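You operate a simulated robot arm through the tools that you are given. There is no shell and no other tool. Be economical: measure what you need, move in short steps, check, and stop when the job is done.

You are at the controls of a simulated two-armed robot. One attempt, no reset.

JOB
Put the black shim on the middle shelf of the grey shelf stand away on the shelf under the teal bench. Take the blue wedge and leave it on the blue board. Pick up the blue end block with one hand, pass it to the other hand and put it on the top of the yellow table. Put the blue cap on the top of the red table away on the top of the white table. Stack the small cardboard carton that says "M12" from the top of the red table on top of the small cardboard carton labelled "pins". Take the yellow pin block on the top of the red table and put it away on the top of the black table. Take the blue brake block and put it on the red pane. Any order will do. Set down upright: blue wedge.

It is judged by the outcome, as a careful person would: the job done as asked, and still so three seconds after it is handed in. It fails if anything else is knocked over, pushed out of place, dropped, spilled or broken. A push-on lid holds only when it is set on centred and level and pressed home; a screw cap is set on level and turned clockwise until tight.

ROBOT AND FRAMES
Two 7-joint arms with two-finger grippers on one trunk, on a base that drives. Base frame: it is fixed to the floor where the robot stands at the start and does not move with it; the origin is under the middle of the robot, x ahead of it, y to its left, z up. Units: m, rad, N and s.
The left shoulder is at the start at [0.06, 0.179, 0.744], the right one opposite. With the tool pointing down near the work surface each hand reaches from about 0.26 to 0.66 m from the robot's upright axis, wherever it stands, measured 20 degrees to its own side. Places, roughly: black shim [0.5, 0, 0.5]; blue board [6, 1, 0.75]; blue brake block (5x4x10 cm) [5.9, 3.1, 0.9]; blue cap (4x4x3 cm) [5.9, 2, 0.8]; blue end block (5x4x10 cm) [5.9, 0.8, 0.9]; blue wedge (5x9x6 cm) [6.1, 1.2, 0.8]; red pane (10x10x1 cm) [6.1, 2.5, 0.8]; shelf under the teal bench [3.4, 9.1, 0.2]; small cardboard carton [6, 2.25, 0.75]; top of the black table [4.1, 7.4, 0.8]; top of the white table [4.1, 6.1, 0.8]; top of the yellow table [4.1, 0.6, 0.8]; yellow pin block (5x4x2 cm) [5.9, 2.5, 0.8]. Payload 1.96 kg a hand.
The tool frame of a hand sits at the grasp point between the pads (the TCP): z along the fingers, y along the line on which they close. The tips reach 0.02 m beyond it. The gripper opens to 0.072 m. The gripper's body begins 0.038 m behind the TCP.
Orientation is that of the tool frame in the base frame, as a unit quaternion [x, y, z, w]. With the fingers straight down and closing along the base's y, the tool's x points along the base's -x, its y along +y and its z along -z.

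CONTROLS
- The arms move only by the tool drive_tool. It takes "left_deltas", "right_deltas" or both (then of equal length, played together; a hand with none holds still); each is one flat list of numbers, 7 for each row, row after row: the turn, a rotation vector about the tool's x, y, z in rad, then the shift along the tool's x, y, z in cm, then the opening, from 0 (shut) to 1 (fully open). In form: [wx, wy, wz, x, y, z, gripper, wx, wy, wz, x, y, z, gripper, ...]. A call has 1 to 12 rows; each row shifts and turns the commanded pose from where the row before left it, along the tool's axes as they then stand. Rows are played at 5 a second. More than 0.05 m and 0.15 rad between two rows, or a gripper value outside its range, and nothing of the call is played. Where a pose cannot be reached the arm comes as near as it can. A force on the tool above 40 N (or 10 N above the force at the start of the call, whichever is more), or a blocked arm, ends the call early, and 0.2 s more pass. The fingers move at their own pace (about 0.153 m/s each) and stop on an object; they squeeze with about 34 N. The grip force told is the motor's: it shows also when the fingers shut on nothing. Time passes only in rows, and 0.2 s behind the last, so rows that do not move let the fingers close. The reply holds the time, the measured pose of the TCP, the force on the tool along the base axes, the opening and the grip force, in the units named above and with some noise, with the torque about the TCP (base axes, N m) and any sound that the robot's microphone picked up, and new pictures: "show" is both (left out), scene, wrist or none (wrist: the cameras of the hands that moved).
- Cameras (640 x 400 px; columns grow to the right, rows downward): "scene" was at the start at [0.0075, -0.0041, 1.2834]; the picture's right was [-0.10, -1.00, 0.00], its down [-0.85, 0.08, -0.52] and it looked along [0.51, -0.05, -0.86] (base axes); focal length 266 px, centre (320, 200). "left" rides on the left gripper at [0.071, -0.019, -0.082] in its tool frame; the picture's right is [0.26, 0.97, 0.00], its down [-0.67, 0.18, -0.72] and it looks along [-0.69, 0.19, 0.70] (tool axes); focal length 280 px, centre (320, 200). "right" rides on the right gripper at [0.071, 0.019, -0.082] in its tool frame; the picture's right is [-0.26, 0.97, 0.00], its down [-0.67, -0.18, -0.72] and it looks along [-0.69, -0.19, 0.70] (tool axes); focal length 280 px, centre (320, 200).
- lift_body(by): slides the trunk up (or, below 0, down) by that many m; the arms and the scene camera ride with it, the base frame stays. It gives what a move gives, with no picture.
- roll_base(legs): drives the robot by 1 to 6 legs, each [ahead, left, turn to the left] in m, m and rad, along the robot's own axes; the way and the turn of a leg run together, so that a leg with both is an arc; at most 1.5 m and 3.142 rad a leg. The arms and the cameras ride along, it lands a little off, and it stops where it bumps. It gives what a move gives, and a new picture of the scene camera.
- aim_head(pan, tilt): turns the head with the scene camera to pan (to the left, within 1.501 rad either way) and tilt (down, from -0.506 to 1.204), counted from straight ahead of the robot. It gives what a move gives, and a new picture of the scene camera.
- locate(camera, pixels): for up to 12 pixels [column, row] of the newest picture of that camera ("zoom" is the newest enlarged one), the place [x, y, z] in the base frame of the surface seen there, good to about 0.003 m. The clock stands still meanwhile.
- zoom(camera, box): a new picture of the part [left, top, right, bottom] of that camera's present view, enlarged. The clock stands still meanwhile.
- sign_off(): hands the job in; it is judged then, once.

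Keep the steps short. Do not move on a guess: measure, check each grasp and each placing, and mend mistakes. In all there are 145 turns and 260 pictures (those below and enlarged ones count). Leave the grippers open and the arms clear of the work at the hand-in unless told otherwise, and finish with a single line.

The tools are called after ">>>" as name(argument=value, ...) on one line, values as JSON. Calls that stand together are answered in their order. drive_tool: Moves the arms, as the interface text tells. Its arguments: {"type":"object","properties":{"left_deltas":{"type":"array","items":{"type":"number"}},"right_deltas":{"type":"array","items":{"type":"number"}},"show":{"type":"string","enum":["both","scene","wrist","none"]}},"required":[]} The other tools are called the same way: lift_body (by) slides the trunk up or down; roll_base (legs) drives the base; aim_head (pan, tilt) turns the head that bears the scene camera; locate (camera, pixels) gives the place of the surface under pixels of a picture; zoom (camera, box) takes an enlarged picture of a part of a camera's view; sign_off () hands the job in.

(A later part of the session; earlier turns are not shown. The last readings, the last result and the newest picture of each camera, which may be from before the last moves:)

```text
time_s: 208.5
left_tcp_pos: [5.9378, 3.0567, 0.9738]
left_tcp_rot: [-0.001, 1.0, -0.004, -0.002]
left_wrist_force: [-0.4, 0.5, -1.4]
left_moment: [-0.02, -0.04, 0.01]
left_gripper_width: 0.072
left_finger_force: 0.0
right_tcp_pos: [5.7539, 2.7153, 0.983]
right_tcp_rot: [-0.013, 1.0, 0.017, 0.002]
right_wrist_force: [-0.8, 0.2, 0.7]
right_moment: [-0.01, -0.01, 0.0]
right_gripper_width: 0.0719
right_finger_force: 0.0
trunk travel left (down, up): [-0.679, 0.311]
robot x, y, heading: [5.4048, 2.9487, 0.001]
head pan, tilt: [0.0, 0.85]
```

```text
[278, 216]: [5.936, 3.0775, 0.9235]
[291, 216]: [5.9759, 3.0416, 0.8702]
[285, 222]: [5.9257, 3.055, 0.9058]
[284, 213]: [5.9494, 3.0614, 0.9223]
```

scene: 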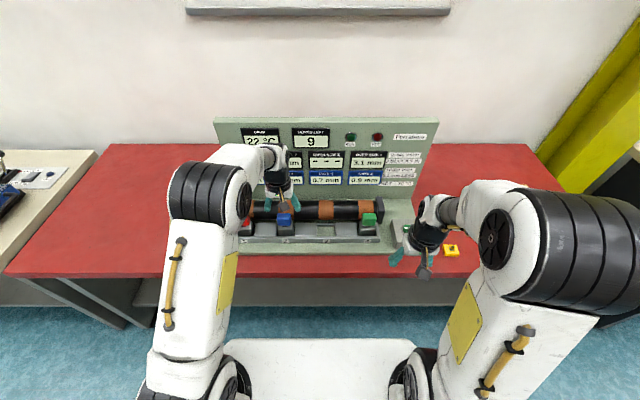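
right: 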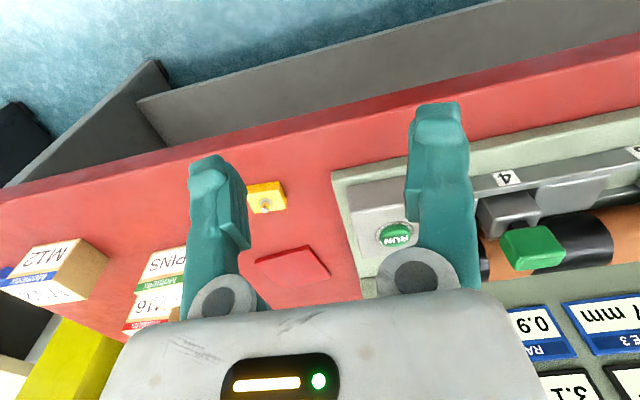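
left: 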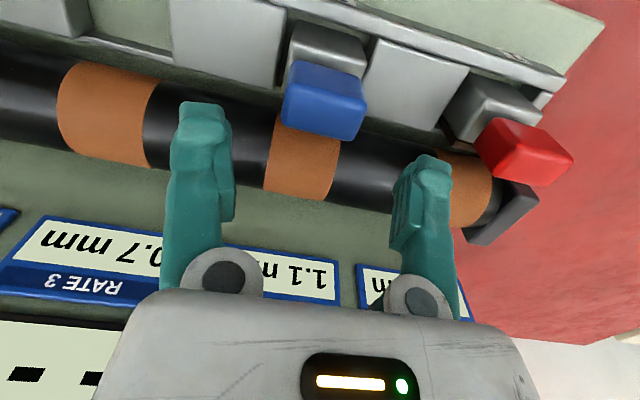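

Aligned over the knob. Descend 7 cm and close.

>>> drive_tool(left_deltas=[0, 0, 0, 0, 0, 2.5, 1, 0, 0, 0, -0.1, 0, 2.5, 1, 0, 0, 0, -0.1, 0.1, 2.0, 1, 0, 0, 0, 0, 0, 0, 0, 0, 0, 0, 0, 0, 0, 0, 0, 0, 0, 0, 0, 0, 0], show="wrist")

```text
time_s: 209.9
left_tcp_pos: [5.9397, 3.0587, 0.9053]
left_tcp_rot: [0.0, 1.0, -0.004, 0.0]
left_wrist_force: [0.7, 1.2, 0.1]
left_moment: [0.02, -0.12, 0.06]
left_gripper_width: 0.0435
left_finger_force: 33.8
right_tcp_pos: [5.7531, 2.715, 0.9817]
right_tcp_rot: [-0.012, 1.0, 0.017, 0.002]
right_wrist_force: [-0.2, -0.6, 0.4]
right_moment: [0.03, 0.01, 0.01]
right_gripper_width: 0.0718
right_finger_force: 0.0
trunk travel left (down, up): [-0.679, 0.311]
robot x, y, heading: [5.4046, 2.9434, -0.001]
head pan, tilt: [0.0, 0.85]
```

left: 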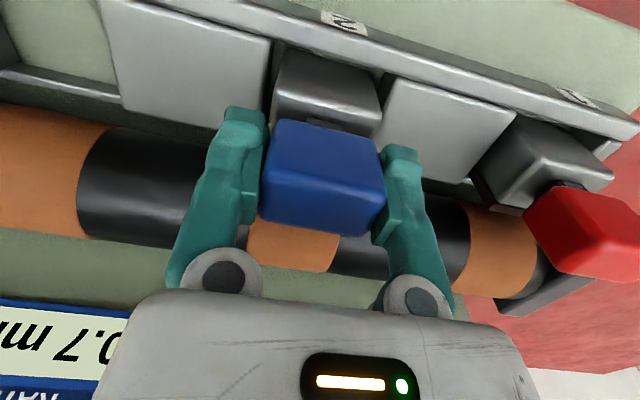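

Gripped at 43 mm. I lift with the trunk by 0.14.

>>> lift_body(by=0.14)

>>> zoom(camera="left", box=[100, 0, 500, 300])

>>> zoom(camera="scene", box=[200, 120, 480, 280])

```text
time_s: 211.6
left_tcp_pos: [5.9402, 3.0588, 1.0436]
left_tcp_rot: [0.0, 1.0, -0.004, -0.001]
left_wrist_force: [-0.4, 0.2, -2.9]
left_moment: [-0.03, 0.01, 0.0]
left_gripper_width: 0.0434
left_finger_force: 34.3
right_tcp_pos: [5.7542, 2.7161, 1.1221]
right_tcp_rot: [-0.013, 1.0, 0.016, 0.002]
right_wrist_force: [0.1, 0.1, -0.2]
right_moment: [0.0, 0.02, -0.02]
right_gripper_width: 0.0722
right_finger_force: 0.1
trunk travel left (down, up): [-0.819, 0.171]
robot x, y, heading: [5.4044, 2.9446, 0.001]
head pan, tilt: [0.0, 0.85]
```

```text
1.33 times, centred on (300, 150) of left
```

zoom: 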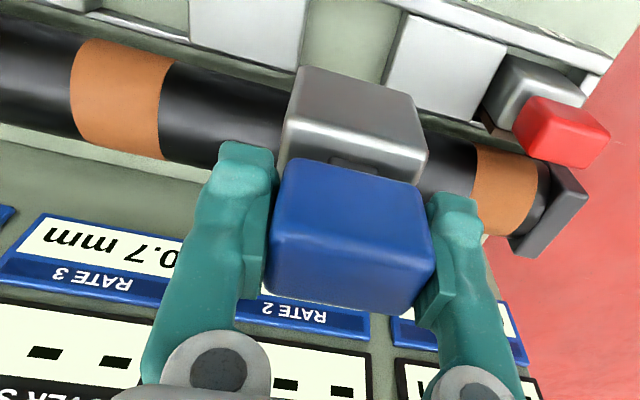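

```text
2.29 times, centred on (340, 200) of scene
```

zoom: 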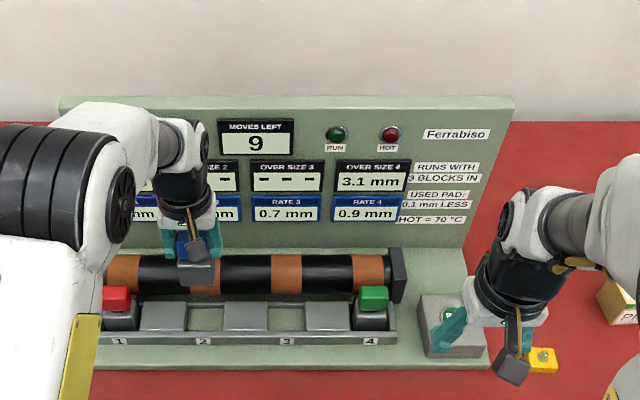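

Block lifted cleanly. I strafe right to bring the left hand near the red pane.

>>> roll_base(legs=[[0, -0.53, 0]])

>>> locate(camera="scene", pixels=[[300, 200], [320, 200], [310, 195], [310, 210]])

```text
time_s: 214.6
left_tcp_pos: [5.939, 2.533, 1.0456]
left_tcp_rot: [0.007, 1.0, -0.003, -0.001]
left_wrist_force: [-0.1, 0.8, -3.9]
left_moment: [0.02, -0.01, 0.02]
left_gripper_width: 0.0435
left_finger_force: 33.9
right_tcp_pos: [5.747, 2.1941, 1.1227]
right_tcp_rot: [-0.005, 1.0, 0.016, 0.001]
right_wrist_force: [0.3, 0.0, -0.8]
right_moment: [0.03, 0.02, -0.01]
right_gripper_width: 0.0719
right_finger_force: 0.0
trunk travel left (down, up): [-0.819, 0.171]
robot x, y, heading: [5.4021, 2.4256, -0.013]
head pan, tilt: [0.0, 0.85]
```

scene: 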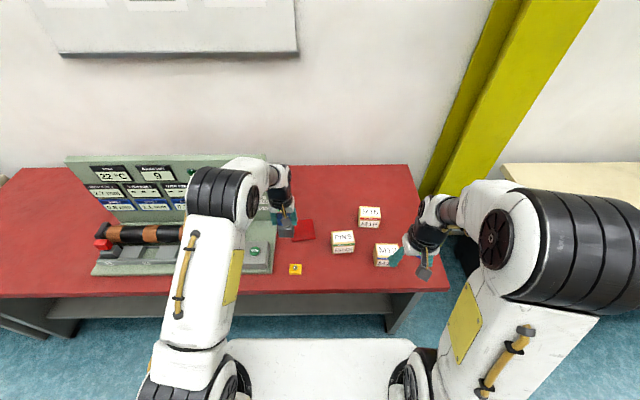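

```text
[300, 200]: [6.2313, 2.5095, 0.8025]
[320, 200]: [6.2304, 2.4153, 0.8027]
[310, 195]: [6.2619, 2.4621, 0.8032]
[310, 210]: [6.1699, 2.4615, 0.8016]
```

>>> zoom(camera="scene", box=[250, 190, 450, 290])

>>> locate(camera="zoom", pixels=[[195, 97], [208, 153], [140, 160], [165, 130], [128, 238], [165, 237], [146, 250], [300, 150], [440, 195], [380, 80]])

>>> zoom(camera="left", box=[0, 0, 640, 400])

```text
3.20 times, centred on (350, 240) of scene
```

zoom: 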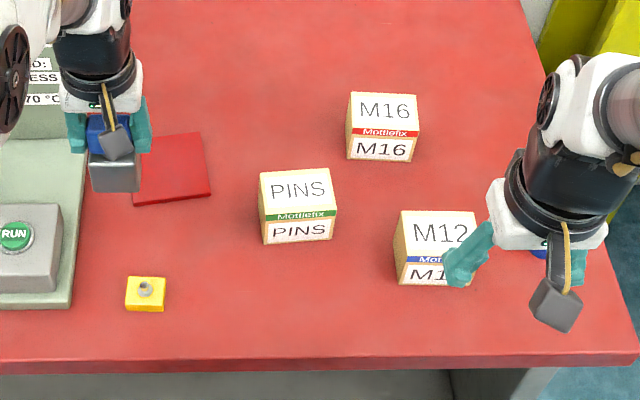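

```text
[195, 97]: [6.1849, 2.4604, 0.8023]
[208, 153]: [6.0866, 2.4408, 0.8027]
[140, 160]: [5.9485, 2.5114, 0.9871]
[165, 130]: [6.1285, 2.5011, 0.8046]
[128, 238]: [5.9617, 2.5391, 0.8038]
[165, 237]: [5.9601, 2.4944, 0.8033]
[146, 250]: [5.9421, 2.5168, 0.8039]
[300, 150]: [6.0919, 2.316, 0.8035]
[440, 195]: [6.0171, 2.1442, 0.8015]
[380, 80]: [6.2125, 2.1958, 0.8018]
```

```text
1.00 times, centred on (320, 200) of left (not enlarged: the box is as wide or as high as the picture)
```

zoom: 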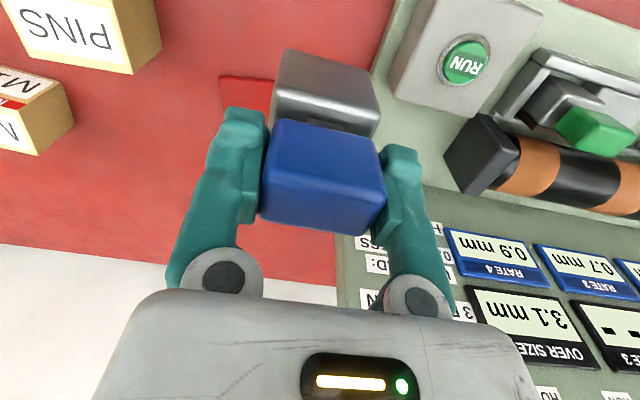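

>>> locate(camera="scene", pixels=[[314.5, 249.5], [311.5, 232.5], [293, 253.3], [304, 233], [303, 242], [317, 250.5], [313.5, 231], [292, 255]])

```text
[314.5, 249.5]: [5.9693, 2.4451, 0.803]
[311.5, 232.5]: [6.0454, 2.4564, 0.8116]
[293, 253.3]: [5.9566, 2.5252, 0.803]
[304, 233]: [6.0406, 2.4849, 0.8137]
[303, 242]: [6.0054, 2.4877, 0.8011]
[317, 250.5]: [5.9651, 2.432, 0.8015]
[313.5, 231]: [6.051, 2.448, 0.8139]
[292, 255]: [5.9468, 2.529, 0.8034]
```

>>> locate(camera="scene", pixels=[[314.8, 236.8], [311.5, 219.8], [293, 240], [300, 222], [304, 230], [315, 238.5]])

```text
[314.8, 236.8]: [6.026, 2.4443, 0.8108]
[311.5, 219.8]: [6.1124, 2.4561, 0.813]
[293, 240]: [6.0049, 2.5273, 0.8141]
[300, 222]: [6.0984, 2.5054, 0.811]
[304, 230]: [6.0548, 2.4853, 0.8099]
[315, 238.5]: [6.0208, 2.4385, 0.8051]
```

Pane centre ≈ (6.065, 2.496), top 0.811. I move the base slightly and then the hand over it.

>>> roll_base(legs=[[0.03, -0.037, 0.013]])

>>> lift_body(by=-0.1)

>>> locate(camera="scene", pixels=[[320, 290], [320, 284], [320, 275]])

```text
time_s: 215.5
left_tcp_pos: [5.9631, 2.5043, 1.0463]
left_tcp_rot: [-0.001, 1.0, -0.005, 0.001]
left_wrist_force: [-0.3, 0.2, -2.8]
left_moment: [-0.04, -0.02, 0.03]
left_gripper_width: 0.0436
left_finger_force: 34.2
right_tcp_pos: [5.7775, 2.1638, 1.1246]
right_tcp_rot: [-0.013, 1.0, 0.015, 0.002]
right_wrist_force: [-0.9, 0.5, 0.4]
right_moment: [0.02, -0.05, -0.01]
right_gripper_width: 0.0723
right_finger_force: 0.2
trunk travel left (down, up): [-0.819, 0.171]
robot x, y, heading: [5.4323, 2.3883, -0.0]
head pan, tilt: [0.0, 0.85]
```

scene: 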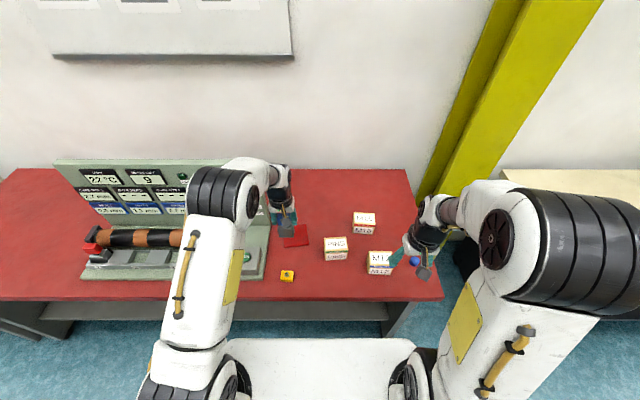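

```text
time_s: 216.8
left_tcp_pos: [5.9662, 2.5026, 0.9452]
left_tcp_rot: [-0.001, 1.0, -0.003, 0.0]
left_wrist_force: [0.5, 0.0, -3.5]
left_moment: [0.01, -0.02, 0.01]
left_gripper_width: 0.0434
left_finger_force: 33.9
right_tcp_pos: [5.7801, 2.1611, 1.0233]
right_tcp_rot: [-0.013, 1.0, 0.017, 0.001]
right_wrist_force: [0.5, 0.2, 0.9]
right_moment: [0.01, 0.01, 0.0]
right_gripper_width: 0.0723
right_finger_force: 0.0
trunk travel left (down, up): [-0.719, 0.271]
robot x, y, heading: [5.4321, 2.389, 0.0]
head pan, tilt: [0.0, 0.85]
```

```text
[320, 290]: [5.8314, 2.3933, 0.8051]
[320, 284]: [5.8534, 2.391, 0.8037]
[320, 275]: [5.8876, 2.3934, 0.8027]
```

>>> drive_tool(left_deltas=[0, 0, 0, -2.5, -0.15, 0, 0, 0, 0, 0, -2.5, -0.15, 0, 0, 0, 0, 0, -2.5, -0.15, 0, 0, 0, 0, 0, -2.4, -0.15, 0, 0, 0, 0, 0, 0, 0, 2.0, 0, 0, 0, 0, 0, 0, 1.0, 0])

```text
time_s: 218.2
left_tcp_pos: [6.0103, 2.5005, 0.9157]
left_tcp_rot: [-0.001, 1.0, -0.004, -0.002]
left_wrist_force: [-0.3, -0.2, -2.0]
left_moment: [0.0, 0.02, 0.02]
left_gripper_width: 0.0435
left_finger_force: 33.9
left hand out of reach, approached as far as the arm can: row 2, 3, 4
right_tcp_pos: [5.7788, 2.16, 1.023]
right_tcp_rot: [-0.014, 1.0, 0.017, 0.002]
right_wrist_force: [0.1, 0.8, 0.5]
right_moment: [-0.01, 0.01, 0.01]
right_gripper_width: 0.072
right_finger_force: 0.0
trunk travel left (down, up): [-0.719, 0.271]
robot x, y, heading: [5.43, 2.3899, -0.001]
head pan, tilt: [0.0, 0.85]
```

scene: 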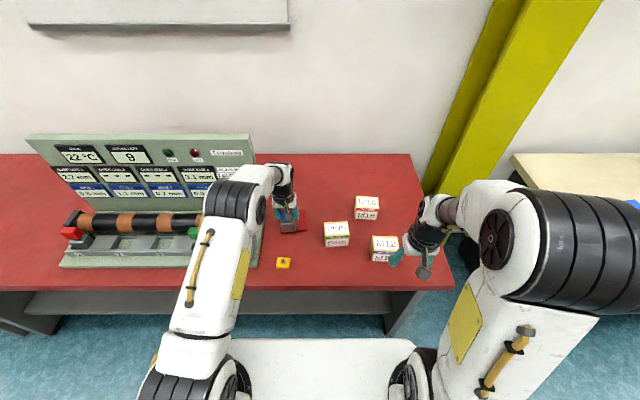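
left: 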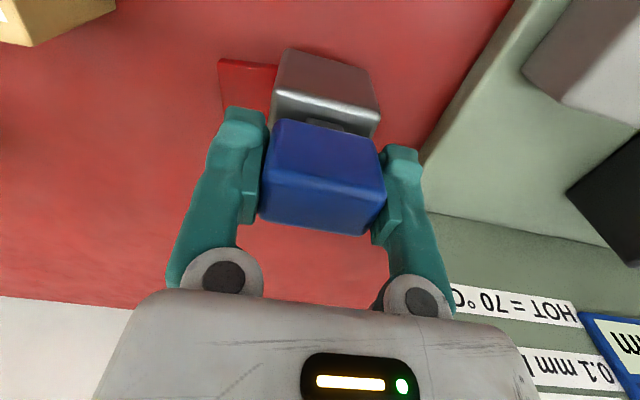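

The arm maxes out 5 cm short. The reach is better to the hand's own side, so I raise the trunk 0.1, strafe the base right 0.13, and advance 0.02.

>>> lift_body(by=0.1)

>>> roll_base(legs=[[0.02, -0.13, 0]])

>>> drive_tool(left_deltas=[0, 0, 0, -0.5, 3.2, 0, 0, 0, 0, 0, -1, 3.2, 0, 0, 0, 0, 0, -1, 3.2, 0, 0, 0, 0, 0, -1, 3.2, 0, 0, 0, 0, 0, 0, 0, 0, 0], show="none")

```text
time_s: 219.6
left_tcp_pos: [6.009, 2.5019, 1.0155]
left_tcp_rot: [0.0, 1.0, -0.002, -0.001]
left_wrist_force: [0.3, -0.2, -3.4]
left_moment: [0.0, -0.04, 0.01]
left_gripper_width: 0.0436
left_finger_force: 34.2
right_tcp_pos: [5.7803, 2.1604, 1.1234]
right_tcp_rot: [-0.013, 1.0, 0.017, 0.001]
right_wrist_force: [-0.7, -0.8, -0.5]
right_moment: [0.01, 0.0, -0.01]
right_gripper_width: 0.0719
right_finger_force: 0.0
trunk travel left (down, up): [-0.819, 0.171]
robot x, y, heading: [5.4311, 2.3909, -0.0]
head pan, tilt: [0.0, 0.85]
```

```text
time_s: 220.9
left_tcp_pos: [6.0286, 2.3714, 1.0162]
left_tcp_rot: [0.001, 1.0, -0.004, -0.001]
left_wrist_force: [-0.3, 0.0, -3.1]
left_moment: [0.01, -0.01, -0.01]
left_gripper_width: 0.0434
left_finger_force: 33.9
right_tcp_pos: [5.7982, 2.0303, 1.1228]
right_tcp_rot: [-0.012, 1.0, 0.017, 0.001]
right_wrist_force: [0.1, 0.2, -0.6]
right_moment: [-0.03, 0.01, 0.01]
right_gripper_width: 0.0721
right_finger_force: 0.1
trunk travel left (down, up): [-0.819, 0.171]
robot x, y, heading: [5.4527, 2.2579, -0.003]
head pan, tilt: [0.0, 0.85]
```

scene: 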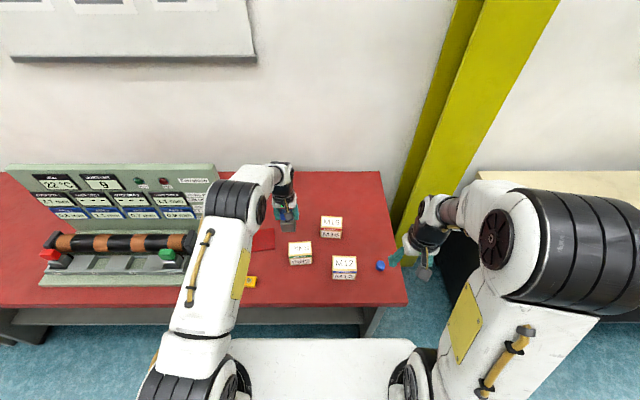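

```text
time_s: 222.1
left_tcp_pos: [6.048, 2.4432, 1.017]
left_tcp_rot: [0.001, 1.0, -0.003, 0.002]
left_wrist_force: [0.0, -0.5, -3.0]
left_moment: [0.02, 0.01, 0.01]
left_gripper_width: 0.0436
left_finger_force: 33.8
left hand out of reach, approached as far as the arm can: row 3, 4
right_tcp_pos: [5.7986, 2.0281, 1.1226]
right_tcp_rot: [-0.012, 1.0, 0.017, 0.001]
right_wrist_force: [0.0, 0.7, -0.3]
right_moment: [0.04, -0.02, -0.03]
right_gripper_width: 0.0721
right_finger_force: 0.0
trunk travel left (down, up): [-0.819, 0.171]
robot x, y, heading: [5.4527, 2.2582, -0.005]
head pan, tilt: [0.0, 0.85]
```

>>> roll_base(legs=[[0.013, 0.053, 0.004]])

>>> lift_body(by=-0.1)

>>> zoom(camera="left", box=[0, 0, 640, 400])

>>> zoom(camera="scene", box=[220, 170, 380, 270])

```text
time_s: 223.0
left_tcp_pos: [6.0595, 2.4953, 1.0181]
left_tcp_rot: [-0.001, 1.0, -0.002, 0.002]
left_wrist_force: [0.8, -0.7, -2.8]
left_moment: [0.0, -0.01, 0.04]
left_gripper_width: 0.0437
left_finger_force: 33.8
right_tcp_pos: [5.8099, 2.0792, 1.1234]
right_tcp_rot: [-0.013, 1.0, 0.018, 0.002]
right_wrist_force: [0.1, -0.8, -0.1]
right_moment: [0.07, -0.01, 0.04]
right_gripper_width: 0.0721
right_finger_force: 0.1
trunk travel left (down, up): [-0.819, 0.171]
robot x, y, heading: [5.4615, 2.3068, 0.001]
head pan, tilt: [0.0, 0.85]
```

scene: 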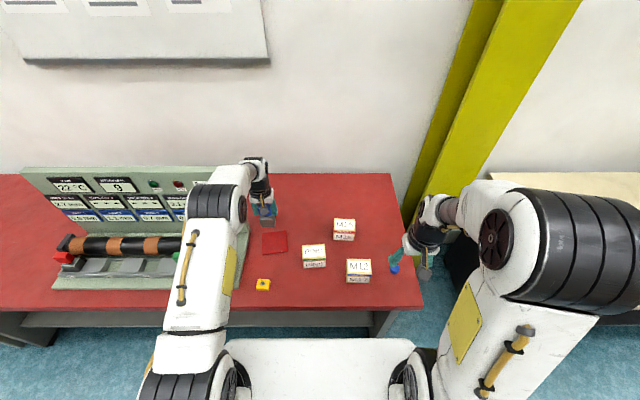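

```text
time_s: 224.3
left_tcp_pos: [6.06, 2.4997, 0.9164]
left_tcp_rot: [0.0, 1.0, -0.003, 0.001]
left_wrist_force: [-0.7, 0.4, -3.4]
left_moment: [-0.01, -0.01, -0.03]
left_gripper_width: 0.0436
left_finger_force: 33.7
right_tcp_pos: [5.8114, 2.0819, 1.0236]
right_tcp_rot: [-0.013, 1.0, 0.018, 0.002]
right_wrist_force: [0.5, -0.8, 0.6]
right_moment: [0.02, -0.02, -0.04]
right_gripper_width: 0.072
right_finger_force: 0.1
trunk travel left (down, up): [-0.719, 0.271]
robot x, y, heading: [5.4635, 2.313, -0.0]
head pan, tilt: [0.0, 0.85]
```

```text
1.00 times, centred on (320, 200) of left (not enlarged: the box is as wide or as high as the picture)
```

zoom: 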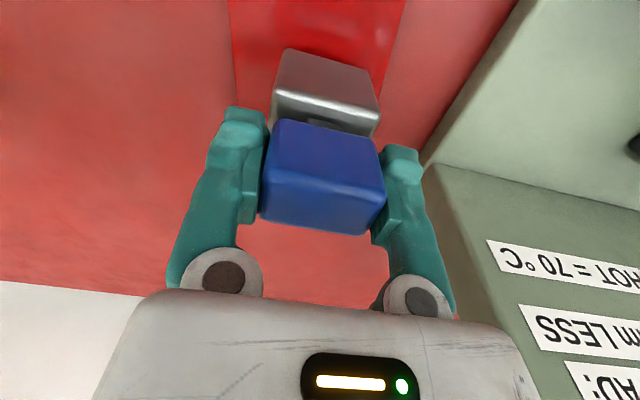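

```text
4.00 times, centred on (300, 220) of scene
```

zoom: 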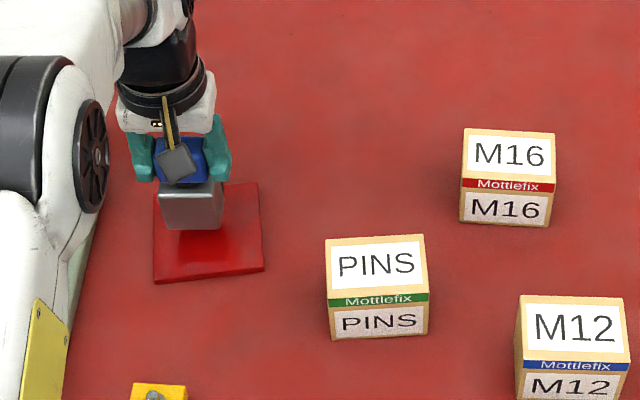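

Over the pane. I lower in 3 mm steps until contact.

>>> drive_tool(left_deltas=[0, 0, 0, 0, 0, 0.4, 0, 0, 0, 0, 0, 0, 0.4, 0, 0, 0, 0, 0, 0, 0.4, 0, 0, 0, 0, 0, 0, 0.3, 0, 0, 0, 0, 0, 0, 0, 0])

```text
time_s: 225.5
left_tcp_pos: [6.0593, 2.4974, 0.9013]
left_tcp_rot: [0.0, 1.0, -0.003, 0.001]
left_wrist_force: [0.9, -0.7, -2.2]
left_moment: [-0.04, 0.04, 0.0]
left_gripper_width: 0.0436
left_finger_force: 33.8
right_tcp_pos: [5.811, 2.0818, 1.0225]
right_tcp_rot: [-0.013, 1.0, 0.018, 0.001]
right_wrist_force: [-0.8, -0.2, 0.2]
right_moment: [0.02, -0.02, -0.01]
right_gripper_width: 0.0722
right_finger_force: 0.0
trunk travel left (down, up): [-0.719, 0.271]
robot x, y, heading: [5.4641, 2.3147, -0.002]
head pan, tilt: [0.0, 0.85]
```

scene: 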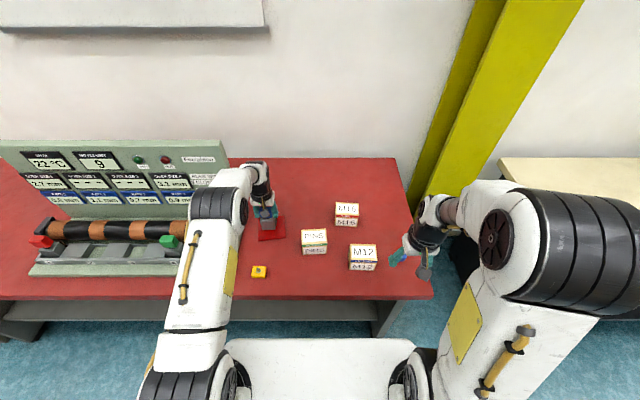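
left: 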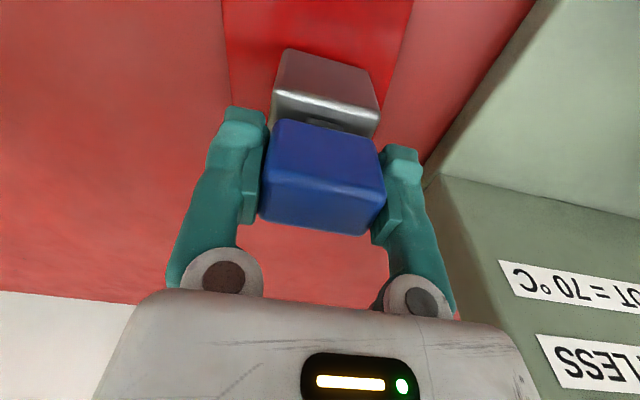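

>>> drive_tool(left_deltas=[0, 0, 0, 0, 0, 0.25, 0, 0, 0, 0, 0, 0, 0.25, 0, 0, 0, 0, 0, 0, 0.25, 0, 0, 0, 0, 0, 0, 0.25, 0, 0, 0, 0, 0, 0, 0, 0], show="none")

```text
time_s: 226.7
left_tcp_pos: [6.0601, 2.498, 0.8928]
left_tcp_rot: [-0.001, 1.0, -0.003, 0.003]
left_wrist_force: [1.0, 2.3, 11.3]
left_moment: [0.45, 0.12, -0.03]
left_gripper_width: 0.0435
left_finger_force: 34.2
right_tcp_pos: [5.8097, 2.0815, 1.0239]
right_tcp_rot: [-0.013, 1.0, 0.017, 0.002]
right_wrist_force: [-0.7, -0.3, -0.1]
right_moment: [0.03, -0.02, 0.0]
right_gripper_width: 0.072
right_finger_force: 0.0
trunk travel left (down, up): [-0.719, 0.271]
robot x, y, heading: [5.4617, 2.311, -0.004]
head pan, tilt: [0.0, 0.85]
```

Contact (11 N). Release and lift straight up with the hand.

>>> drive_tool(left_deltas=[0, 0, 0, 0, 0, 0, 0.5, 0, 0, 0, 0, 0, 0, 1, 0, 0, 0, 0, 0, 0, 1, 0, 0, 0, 0, 0, -2.5, 1, 0, 0, 0, 0, 0, -3, 1, 0, 0, 0, 1, 0, -3, 1, 0, 0, 0, 2, 0, -2, 1])

>>> zoom(camera="scene", box=[220, 150, 400, 280])

```text
time_s: 228.3
left_tcp_pos: [6.0272, 2.4962, 0.9694]
left_tcp_rot: [-0.001, 1.0, -0.003, 0.0]
left_wrist_force: [0.4, 0.1, 0.1]
left_moment: [0.0, -0.05, -0.03]
left_gripper_width: 0.0719
left_finger_force: 0.0
left hand out of reach, approached as far as the arm can: row 5
right_tcp_pos: [5.8103, 2.0828, 1.0238]
right_tcp_rot: [-0.013, 1.0, 0.018, 0.001]
right_wrist_force: [-0.5, 0.0, -1.3]
right_moment: [0.0, 0.0, -0.02]
right_gripper_width: 0.0719
right_finger_force: 0.0
trunk travel left (down, up): [-0.719, 0.271]
robot x, y, heading: [5.4639, 2.3084, -0.004]
head pan, tilt: [0.0, 0.85]
```

scene: 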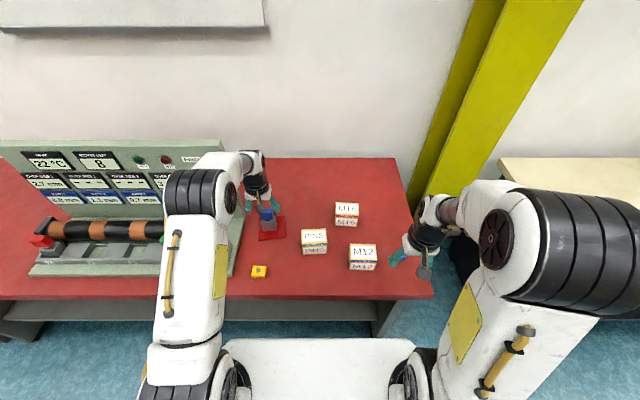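
left: 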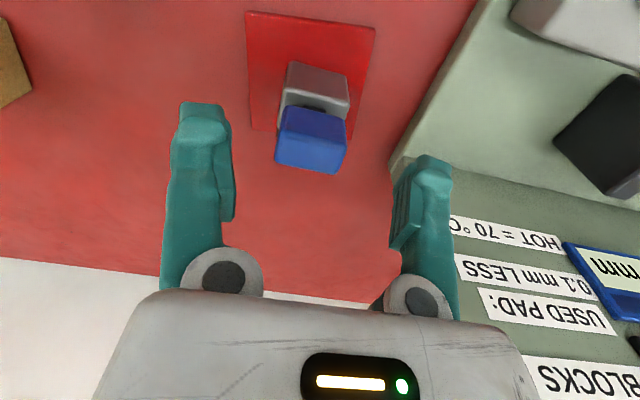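

```text
3.08 times, centred on (310, 215) of scene
```

zoom: 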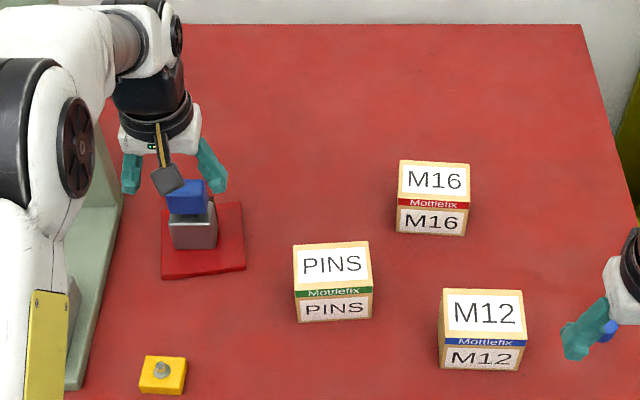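

Brake block stands on the pane. Now the cartons: measure tops of M12 and PINS.

>>> locate(camera="zoom", pixels=[[446, 294], [519, 292], [522, 337], [445, 337], [483, 315], [297, 247], [365, 244], [368, 286], [299, 290], [333, 266], [161, 372], [607, 333]])

>>> zoom(camera="right", box=[0, 0, 640, 400])

```text
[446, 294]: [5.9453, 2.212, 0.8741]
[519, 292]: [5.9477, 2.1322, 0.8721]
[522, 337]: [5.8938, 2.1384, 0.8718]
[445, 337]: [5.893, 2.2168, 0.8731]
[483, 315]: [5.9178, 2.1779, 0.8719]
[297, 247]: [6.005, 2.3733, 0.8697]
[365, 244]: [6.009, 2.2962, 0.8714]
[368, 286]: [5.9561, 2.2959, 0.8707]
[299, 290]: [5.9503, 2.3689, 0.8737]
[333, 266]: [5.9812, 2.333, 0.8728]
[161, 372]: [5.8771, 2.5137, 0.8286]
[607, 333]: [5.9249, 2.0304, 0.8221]
```

```text
1.00 times, centred on (320, 200) of right (not enlarged: the box is as wide or as high as the picture)
```

zoom: 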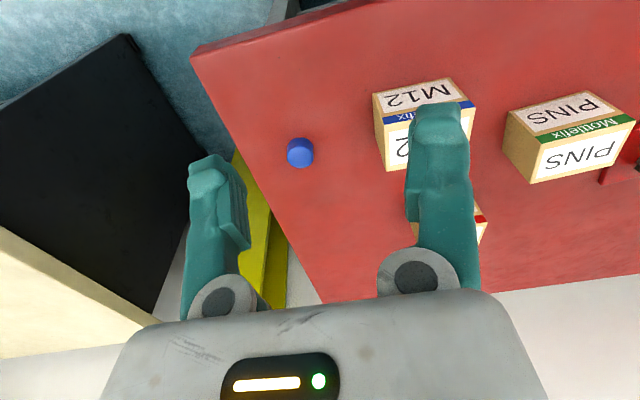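

M12: centre (5.920,2.174), ~6 cm deep (x), ~8.5 cm wide (y), top 0.873; so I must grip it along x. I rotate the right hand 90° about vertical and retract the left hand.

>>> drive_tool(right_deltas=[0, 0, -0.1427, 0, 0, 0, 1, 0, 0, -0.1427, 0, 0, 0, 1, 0, 0, -0.1427, 0, 0, 0, 1, 0, 0, -0.1427, 0, 0, 0, 1, 0, 0, -0.1427, 0, 0, 0, 1, 0, 0, -0.1427, 0, 0, 0, 1, 0, 0, -0.1427, 0, 0, 0, 1, 0, 0, -0.1427, 0, 0, 0, 1, 0, 0, -0.1427, 0, 0, 0, 1, 0, 0, -0.1427, 0, 0, 0, 1, 0, 0, -0.1427, 0, 0, 0, 1], left_deltas=[0, 0, 0, 3, 0, -1, 1, 0, 0, 0, 3, 0, -1, 1, 0, 0, 0, 3, 1, -1, 1, 0, 0, 0, 3, 1, -1, 1, 0, 0, 0, 3, 1, -1, 1, 0, 0, 0, 3, 1, 0, 1, 0, 0, 0, 2, 1, 0, 1, 0, 0, 0, 0, 1, 0, 1, 0, 0, 0, 0, 0, 0, 1, 0, 0, 0, 0, 0, 0, 1, 0, 0, 0, 0, 0, 0, 1])

```text
time_s: 230.7
left_tcp_pos: [5.8317, 2.559, 1.018]
left_tcp_rot: [0.0, 1.0, -0.004, 0.0]
left_wrist_force: [-0.5, -0.7, -0.8]
left_moment: [0.0, -0.02, 0.0]
left_gripper_width: 0.0719
left_finger_force: 0.1
right_tcp_pos: [5.8091, 2.0828, 1.0231]
right_tcp_rot: [0.717, -0.697, -0.011, -0.013]
right_wrist_force: [0.7, 0.5, 0.6]
right_moment: [-0.03, 0.02, 0.0]
right_gripper_width: 0.0719
right_finger_force: 0.0
trunk travel left (down, up): [-0.719, 0.271]
robot x, y, heading: [5.4649, 2.3127, 0.002]
head pan, tilt: [0.0, 0.85]
```

scene: 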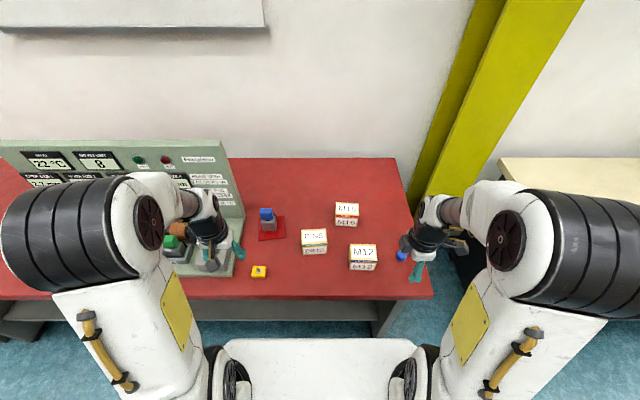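
right: 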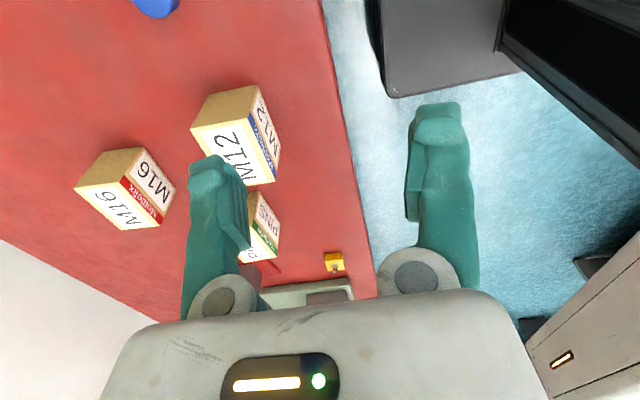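
left: 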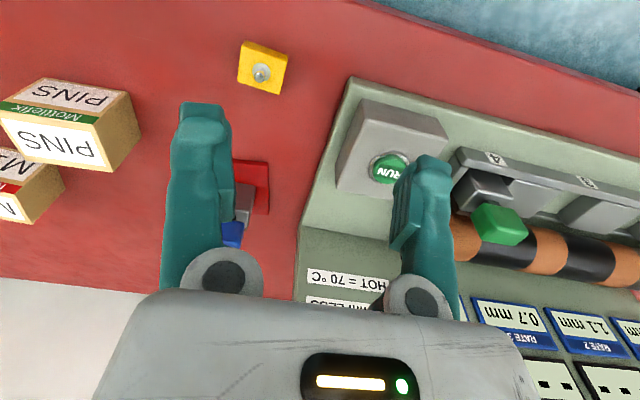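

>>> drive_tool(right_deltas=[0, 0, 0, -1.46, -1.9, 0.5, 1, 0, 0, 0, -1.46, -1.9, 0.5, 1, 0, 0, 0, -1.46, -1.9, 1.5, 1, 0, 0, 0, -1.46, -1.9, 2, 1, 0, 0, 0, -1.46, -1.9, 2.0, 1, 0, 0, 0, -1.46, -1.9, 2, 1, 0, 0, 0, 0, 0, 0, 1])

>>> zoom(camera="scene", box=[290, 190, 430, 280])

```text
time_s: 232.3
left_tcp_pos: [5.8312, 2.5593, 1.0176]
left_tcp_rot: [0.0, 1.0, -0.004, 0.002]
left_wrist_force: [-0.2, -0.3, -1.1]
left_moment: [-0.03, 0.01, 0.04]
left_gripper_width: 0.0719
left_finger_force: 0.0
right_tcp_pos: [5.9209, 2.1749, 0.9408]
right_tcp_rot: [0.716, -0.698, -0.011, -0.013]
right_wrist_force: [-0.5, -0.3, -0.2]
right_moment: [0.0, 0.02, 0.01]
right_gripper_width: 0.0719
right_finger_force: 0.1
trunk travel left (down, up): [-0.719, 0.271]
robot x, y, heading: [5.4658, 2.3092, 0.005]
head pan, tilt: [0.0, 0.85]
```

scene: 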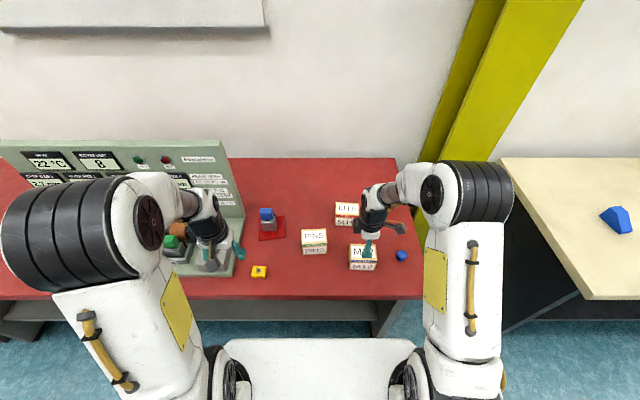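
right: 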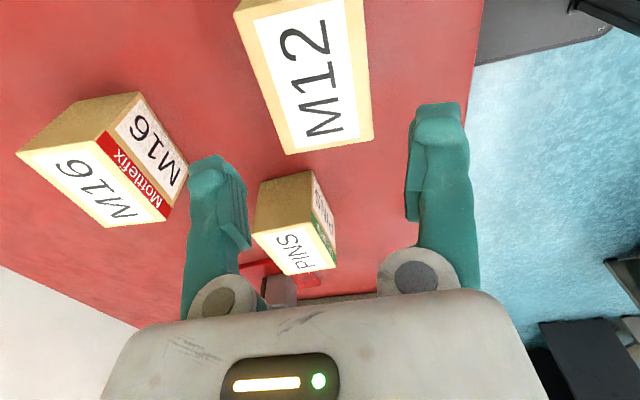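

```text
4.44 times, centred on (360, 235) of scene
```

zoom: 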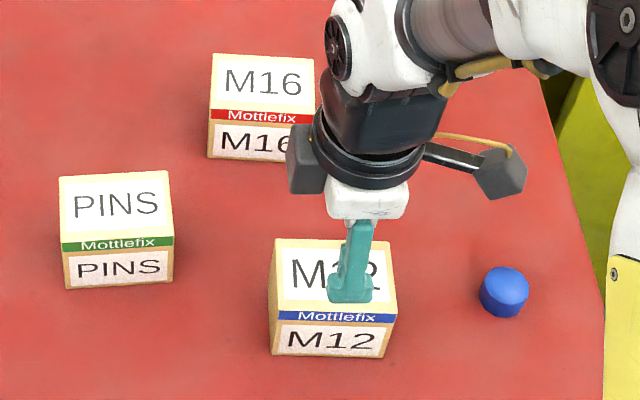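

>>> locate(camera="right", pixels=[[292, 148], [368, 137], [247, 20], [358, 15], [269, 85], [365, 80]])

```text
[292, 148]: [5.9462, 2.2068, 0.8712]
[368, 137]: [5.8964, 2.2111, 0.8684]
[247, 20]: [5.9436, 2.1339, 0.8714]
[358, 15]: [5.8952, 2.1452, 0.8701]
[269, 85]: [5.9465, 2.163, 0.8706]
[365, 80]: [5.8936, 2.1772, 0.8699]
```

Well aligned (centre x 5.9205). Small yaw correction, then descend 9 cm and close.

>>> drive_tool(right_deltas=[0, 0, 0.05, 0, 0, 1.5, 1, 0, 0, 0, 0, 0, 2, 1, 0, 0, 0, 0, 0, 2, 1, 0, 0, 0, 0, 0, 2, 1, 0, 0, 0, 0, 0, 1.2, 1, 0, 0, 0, 0, 0, 0, 1, 0, 0, 0, 0, 0, 0, 0, 0, 0, 0, 0, 0, 0, 0, 0, 0, 0, 0, 0, 0, 0], show="wrist")

```text
time_s: 234.3
left_tcp_pos: [5.8306, 2.559, 1.0189]
left_tcp_rot: [-0.001, 1.0, -0.003, 0.002]
left_wrist_force: [-0.8, -0.3, -0.4]
left_moment: [-0.01, 0.02, 0.01]
left_gripper_width: 0.0719
left_finger_force: 0.0
right_tcp_pos: [5.9228, 2.1798, 0.8547]
right_tcp_rot: [-0.698, 0.715, 0.01, 0.014]
right_wrist_force: [2.1, -3.4, 25.7]
right_moment: [-0.24, 0.11, -0.11]
right_gripper_width: 0.0703
right_finger_force: 34.4
trunk travel left (down, up): [-0.719, 0.271]
robot x, y, heading: [5.4622, 2.3083, -0.002]
head pan, tilt: [0.0, 0.85]
```

right: 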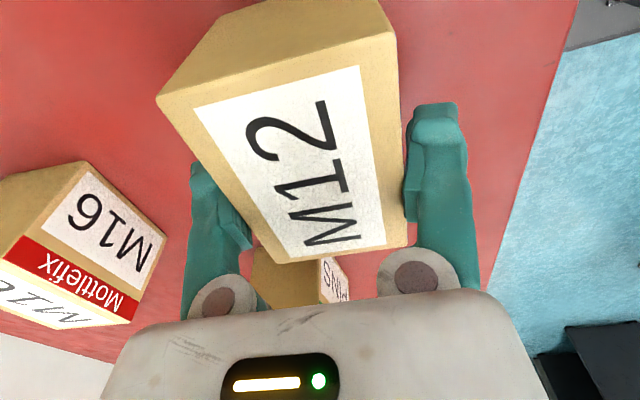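

The grip reads 70 mm with 26 N upward force – wider than expected. I check the box's pose before going on.

>>> locate(camera="right", pixels=[[165, 105], [272, 255], [402, 240], [392, 45], [215, 180], [398, 140], [300, 150], [240, 210], [410, 180], [280, 275]])

>>> zoom(camera="scene", box=[320, 200, 420, 280])

```text
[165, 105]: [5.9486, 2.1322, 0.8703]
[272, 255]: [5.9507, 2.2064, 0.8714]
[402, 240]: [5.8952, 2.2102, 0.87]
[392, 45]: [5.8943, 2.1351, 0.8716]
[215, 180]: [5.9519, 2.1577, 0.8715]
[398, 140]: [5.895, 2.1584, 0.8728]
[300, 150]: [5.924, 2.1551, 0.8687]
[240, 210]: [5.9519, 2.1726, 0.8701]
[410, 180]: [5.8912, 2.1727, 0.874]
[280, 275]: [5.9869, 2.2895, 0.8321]
```

```text
5.00 times, centred on (370, 240) of scene
```

zoom: 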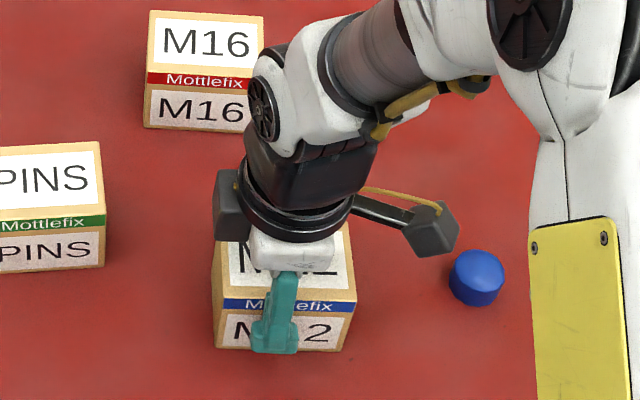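

Measured widths usually read a few mm under the grip width, so the box is likely held. I lift 2 cm to test.

>>> drive_tool(right_deltas=[0, 0, 0, 0, 0, -0.5, 0, 0, 0, 0, 0, 0, -1, 0, 0, 0, 0, 0, 0, -1, 0, 0, 0, 0, 0, 0, 0, 0])

```text
time_s: 235.3
left_tcp_pos: [5.8319, 2.5588, 1.018]
left_tcp_rot: [-0.001, 1.0, -0.003, 0.002]
left_wrist_force: [-0.2, -0.3, -0.6]
left_moment: [0.01, -0.01, -0.03]
left_gripper_width: 0.0722
left_finger_force: 0.0
right_tcp_pos: [5.9241, 2.178, 0.8792]
right_tcp_rot: [-0.698, 0.716, 0.013, 0.012]
right_wrist_force: [-0.1, 0.6, -4.4]
right_moment: [0.03, -0.01, 0.0]
right_gripper_width: 0.0705
right_finger_force: 34.4
trunk travel left (down, up): [-0.719, 0.271]
robot x, y, heading: [5.4669, 2.3115, 0.001]
head pan, tilt: [0.0, 0.85]
```

scene: 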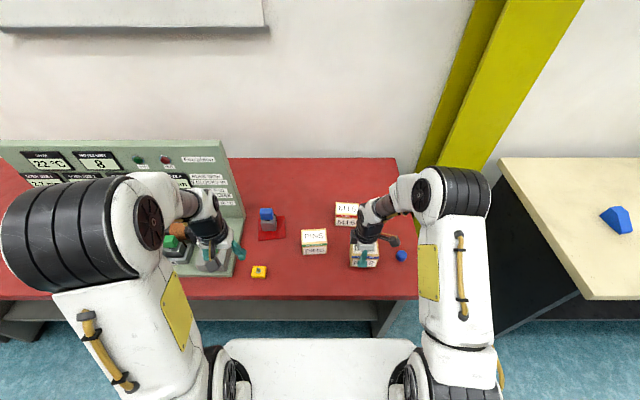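
right: 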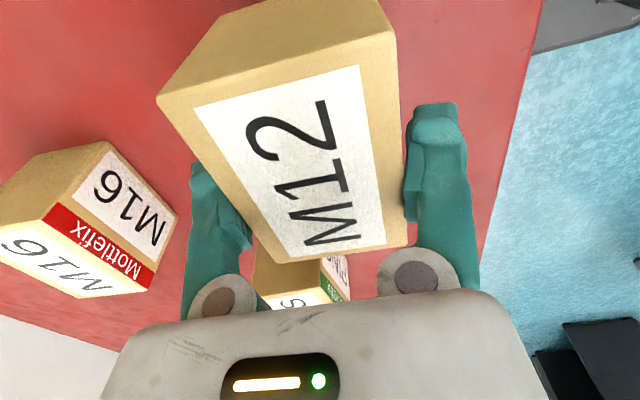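

Held (4.4 N). I raise the trunk 0.1 and move over PINS.

>>> lift_body(by=0.1)

>>> drive_tool(right_deltas=[0, 0, 0, -2.75, -0.88, 0, 0, 0, 0, 0, -2.75, -0.88, 0, 0, 0, 0, 0, -2.75, -0.88, 0, 0, 0, 0, 0, -2.75, -0.88, 0, 0, 0, 0, 0, -2.75, -0.88, 0, 0, 0, 0, 0, -2.75, -0.88, 0, 0, 0, 0, 0, 0, 0, 0, 0])

>>> zoom(camera="scene", box=[250, 190, 390, 290])

```text
time_s: 236.7
left_tcp_pos: [5.8323, 2.5581, 1.1176]
left_tcp_rot: [-0.001, 1.0, -0.003, 0.0]
left_wrist_force: [-0.7, -0.2, -0.4]
left_moment: [-0.01, 0.01, 0.02]
left_gripper_width: 0.0719
left_finger_force: 0.1
right_tcp_pos: [5.9241, 2.178, 0.9796]
right_tcp_rot: [-0.698, 0.715, 0.012, 0.013]
right_wrist_force: [-0.1, 0.4, -4.3]
right_moment: [0.07, 0.01, 0.01]
right_gripper_width: 0.0698
right_finger_force: 34.2
trunk travel left (down, up): [-0.819, 0.171]
robot x, y, heading: [5.4623, 2.3099, 0.003]
head pan, tilt: [0.0, 0.85]
```

```text
time_s: 238.3
left_tcp_pos: [5.8323, 2.5599, 1.1181]
left_tcp_rot: [-0.001, 1.0, -0.003, 0.001]
left_wrist_force: [0.2, -0.1, -0.8]
left_moment: [0.01, 0.01, 0.04]
left_gripper_width: 0.0721
left_finger_force: 0.1
right_tcp_pos: [5.981, 2.3396, 0.9873]
right_tcp_rot: [-0.698, 0.716, 0.012, 0.012]
right_wrist_force: [0.6, 0.2, -4.6]
right_moment: [0.03, 0.02, 0.01]
right_gripper_width: 0.0699
right_finger_force: 33.9
trunk travel left (down, up): [-0.819, 0.171]
robot x, y, heading: [5.4628, 2.3114, 0.002]
head pan, tilt: [0.0, 0.85]
```

scene: 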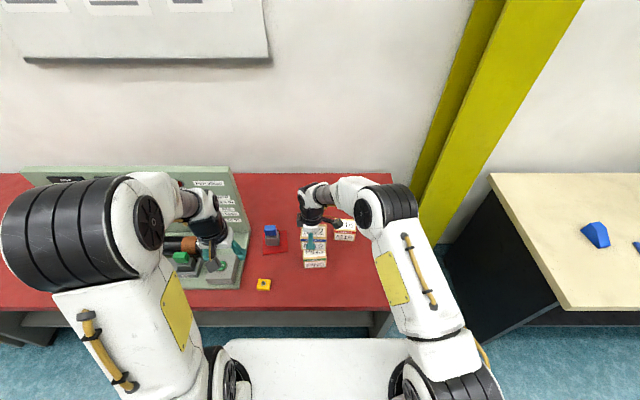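
right: 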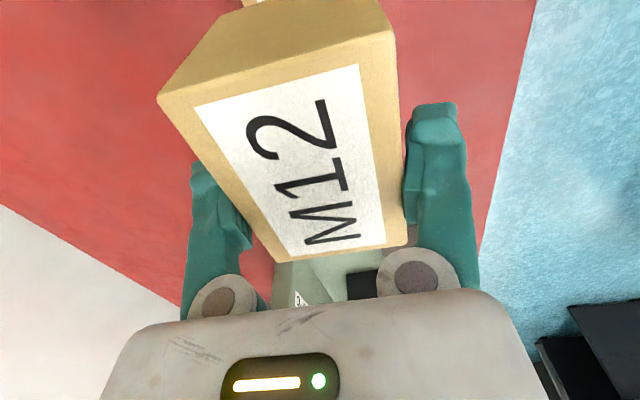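

```text
4.00 times, centred on (320, 240) of scene
```

zoom: 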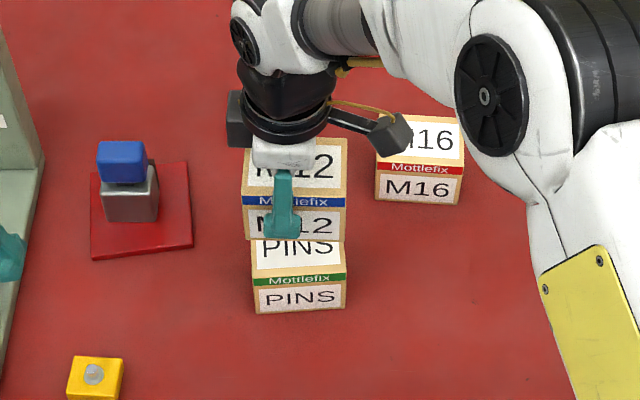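

>>> locate(camera="zoom", pixels=[[260, 225], [335, 222], [262, 302], [337, 298], [257, 250], [342, 250], [246, 215], [344, 215]])

```text
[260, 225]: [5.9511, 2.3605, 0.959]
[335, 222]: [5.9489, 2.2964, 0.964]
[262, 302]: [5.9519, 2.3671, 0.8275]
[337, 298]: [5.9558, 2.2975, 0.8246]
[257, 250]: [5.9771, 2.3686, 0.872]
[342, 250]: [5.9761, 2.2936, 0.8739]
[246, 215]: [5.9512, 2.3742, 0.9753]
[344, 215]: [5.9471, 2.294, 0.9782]
```

Alignment good to ~3 mm; I correct yaw and x slightly and lower to just above PINS.

>>> drive_tool(right_deltas=[0, 0, -0.06, 0, -0.3, 1, 0, 0, 0, 0, 0, 0, 1.5, 0, 0, 0, 0, 0, 0, 1.5, 0, 0, 0, 0, 0, 0, 1.2, 0, 0, 0, 0, 0, 0, 0.3, 0, 0, 0, 0, 0, 0, 0.2, 0, 0, 0, 0, 0, 0, 0, 0], show="none")

>>> zoom(camera="scene", box=[250, 190, 390, 290])

```text
time_s: 239.9
left_tcp_pos: [5.8329, 2.5594, 1.1168]
left_tcp_rot: [-0.002, 1.0, -0.003, 0.001]
left_wrist_force: [-0.3, -0.6, -0.3]
left_moment: [0.0, 0.0, 0.02]
left_gripper_width: 0.0722
left_finger_force: 0.2
right_tcp_pos: [5.9843, 2.344, 0.9291]
right_tcp_rot: [0.72, -0.694, -0.011, -0.013]
right_wrist_force: [-0.9, 0.0, -4.9]
right_moment: [0.03, 0.04, -0.03]
right_gripper_width: 0.0698
right_finger_force: 33.6
trunk travel left (down, up): [-0.819, 0.171]
robot x, y, heading: [5.4618, 2.3099, 0.003]
head pan, tilt: [0.0, 0.85]
```

```text
4.00 times, centred on (320, 240) of scene
```

zoom: 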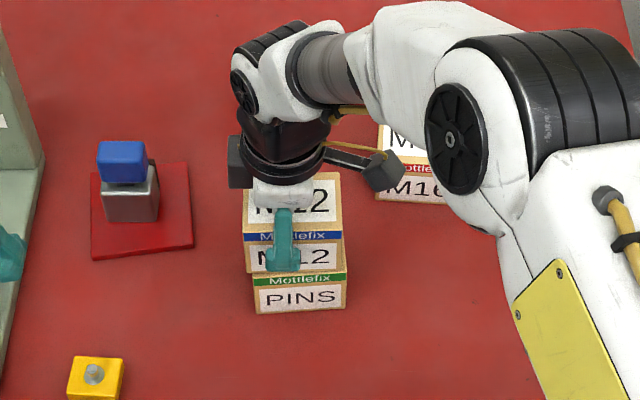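

Shift 4 mm right, then lower gently to contact.

>>> drive_tool(right_deltas=[0, 0, 0, 0.4, 0, 0, 0, 0, 0, 0, 0, 0, 0.2, 0, 0, 0, 0, 0, 0, 0.2, 0, 0, 0, 0, 0, 0, 0.2, 0, 0, 0, 0, 0, 0, 0, 0], show="none")

```text
time_s: 241.0
left_tcp_pos: [5.8285, 2.558, 1.1176]
left_tcp_rot: [-0.001, 1.0, -0.002, 0.003]
left_wrist_force: [0.7, -0.2, -0.3]
left_moment: [-0.04, -0.02, -0.02]
left_gripper_width: 0.072
left_finger_force: 0.1
right_tcp_pos: [5.9842, 2.3403, 0.9262]
right_tcp_rot: [0.719, -0.695, -0.009, -0.016]
right_wrist_force: [-7.4, -2.3, 24.6]
right_moment: [-0.77, 0.78, -0.16]
right_gripper_width: 0.0693
right_finger_force: 34.0
trunk travel left (down, up): [-0.819, 0.171]
robot x, y, heading: [5.4624, 2.3127, -0.002]
head pan, tilt: [0.0, 0.85]
stopped in row 5 (right hand): the force on the tool passed its limit at 43 N (the readings are from after the stop); the commanded pose is now the measured one
```

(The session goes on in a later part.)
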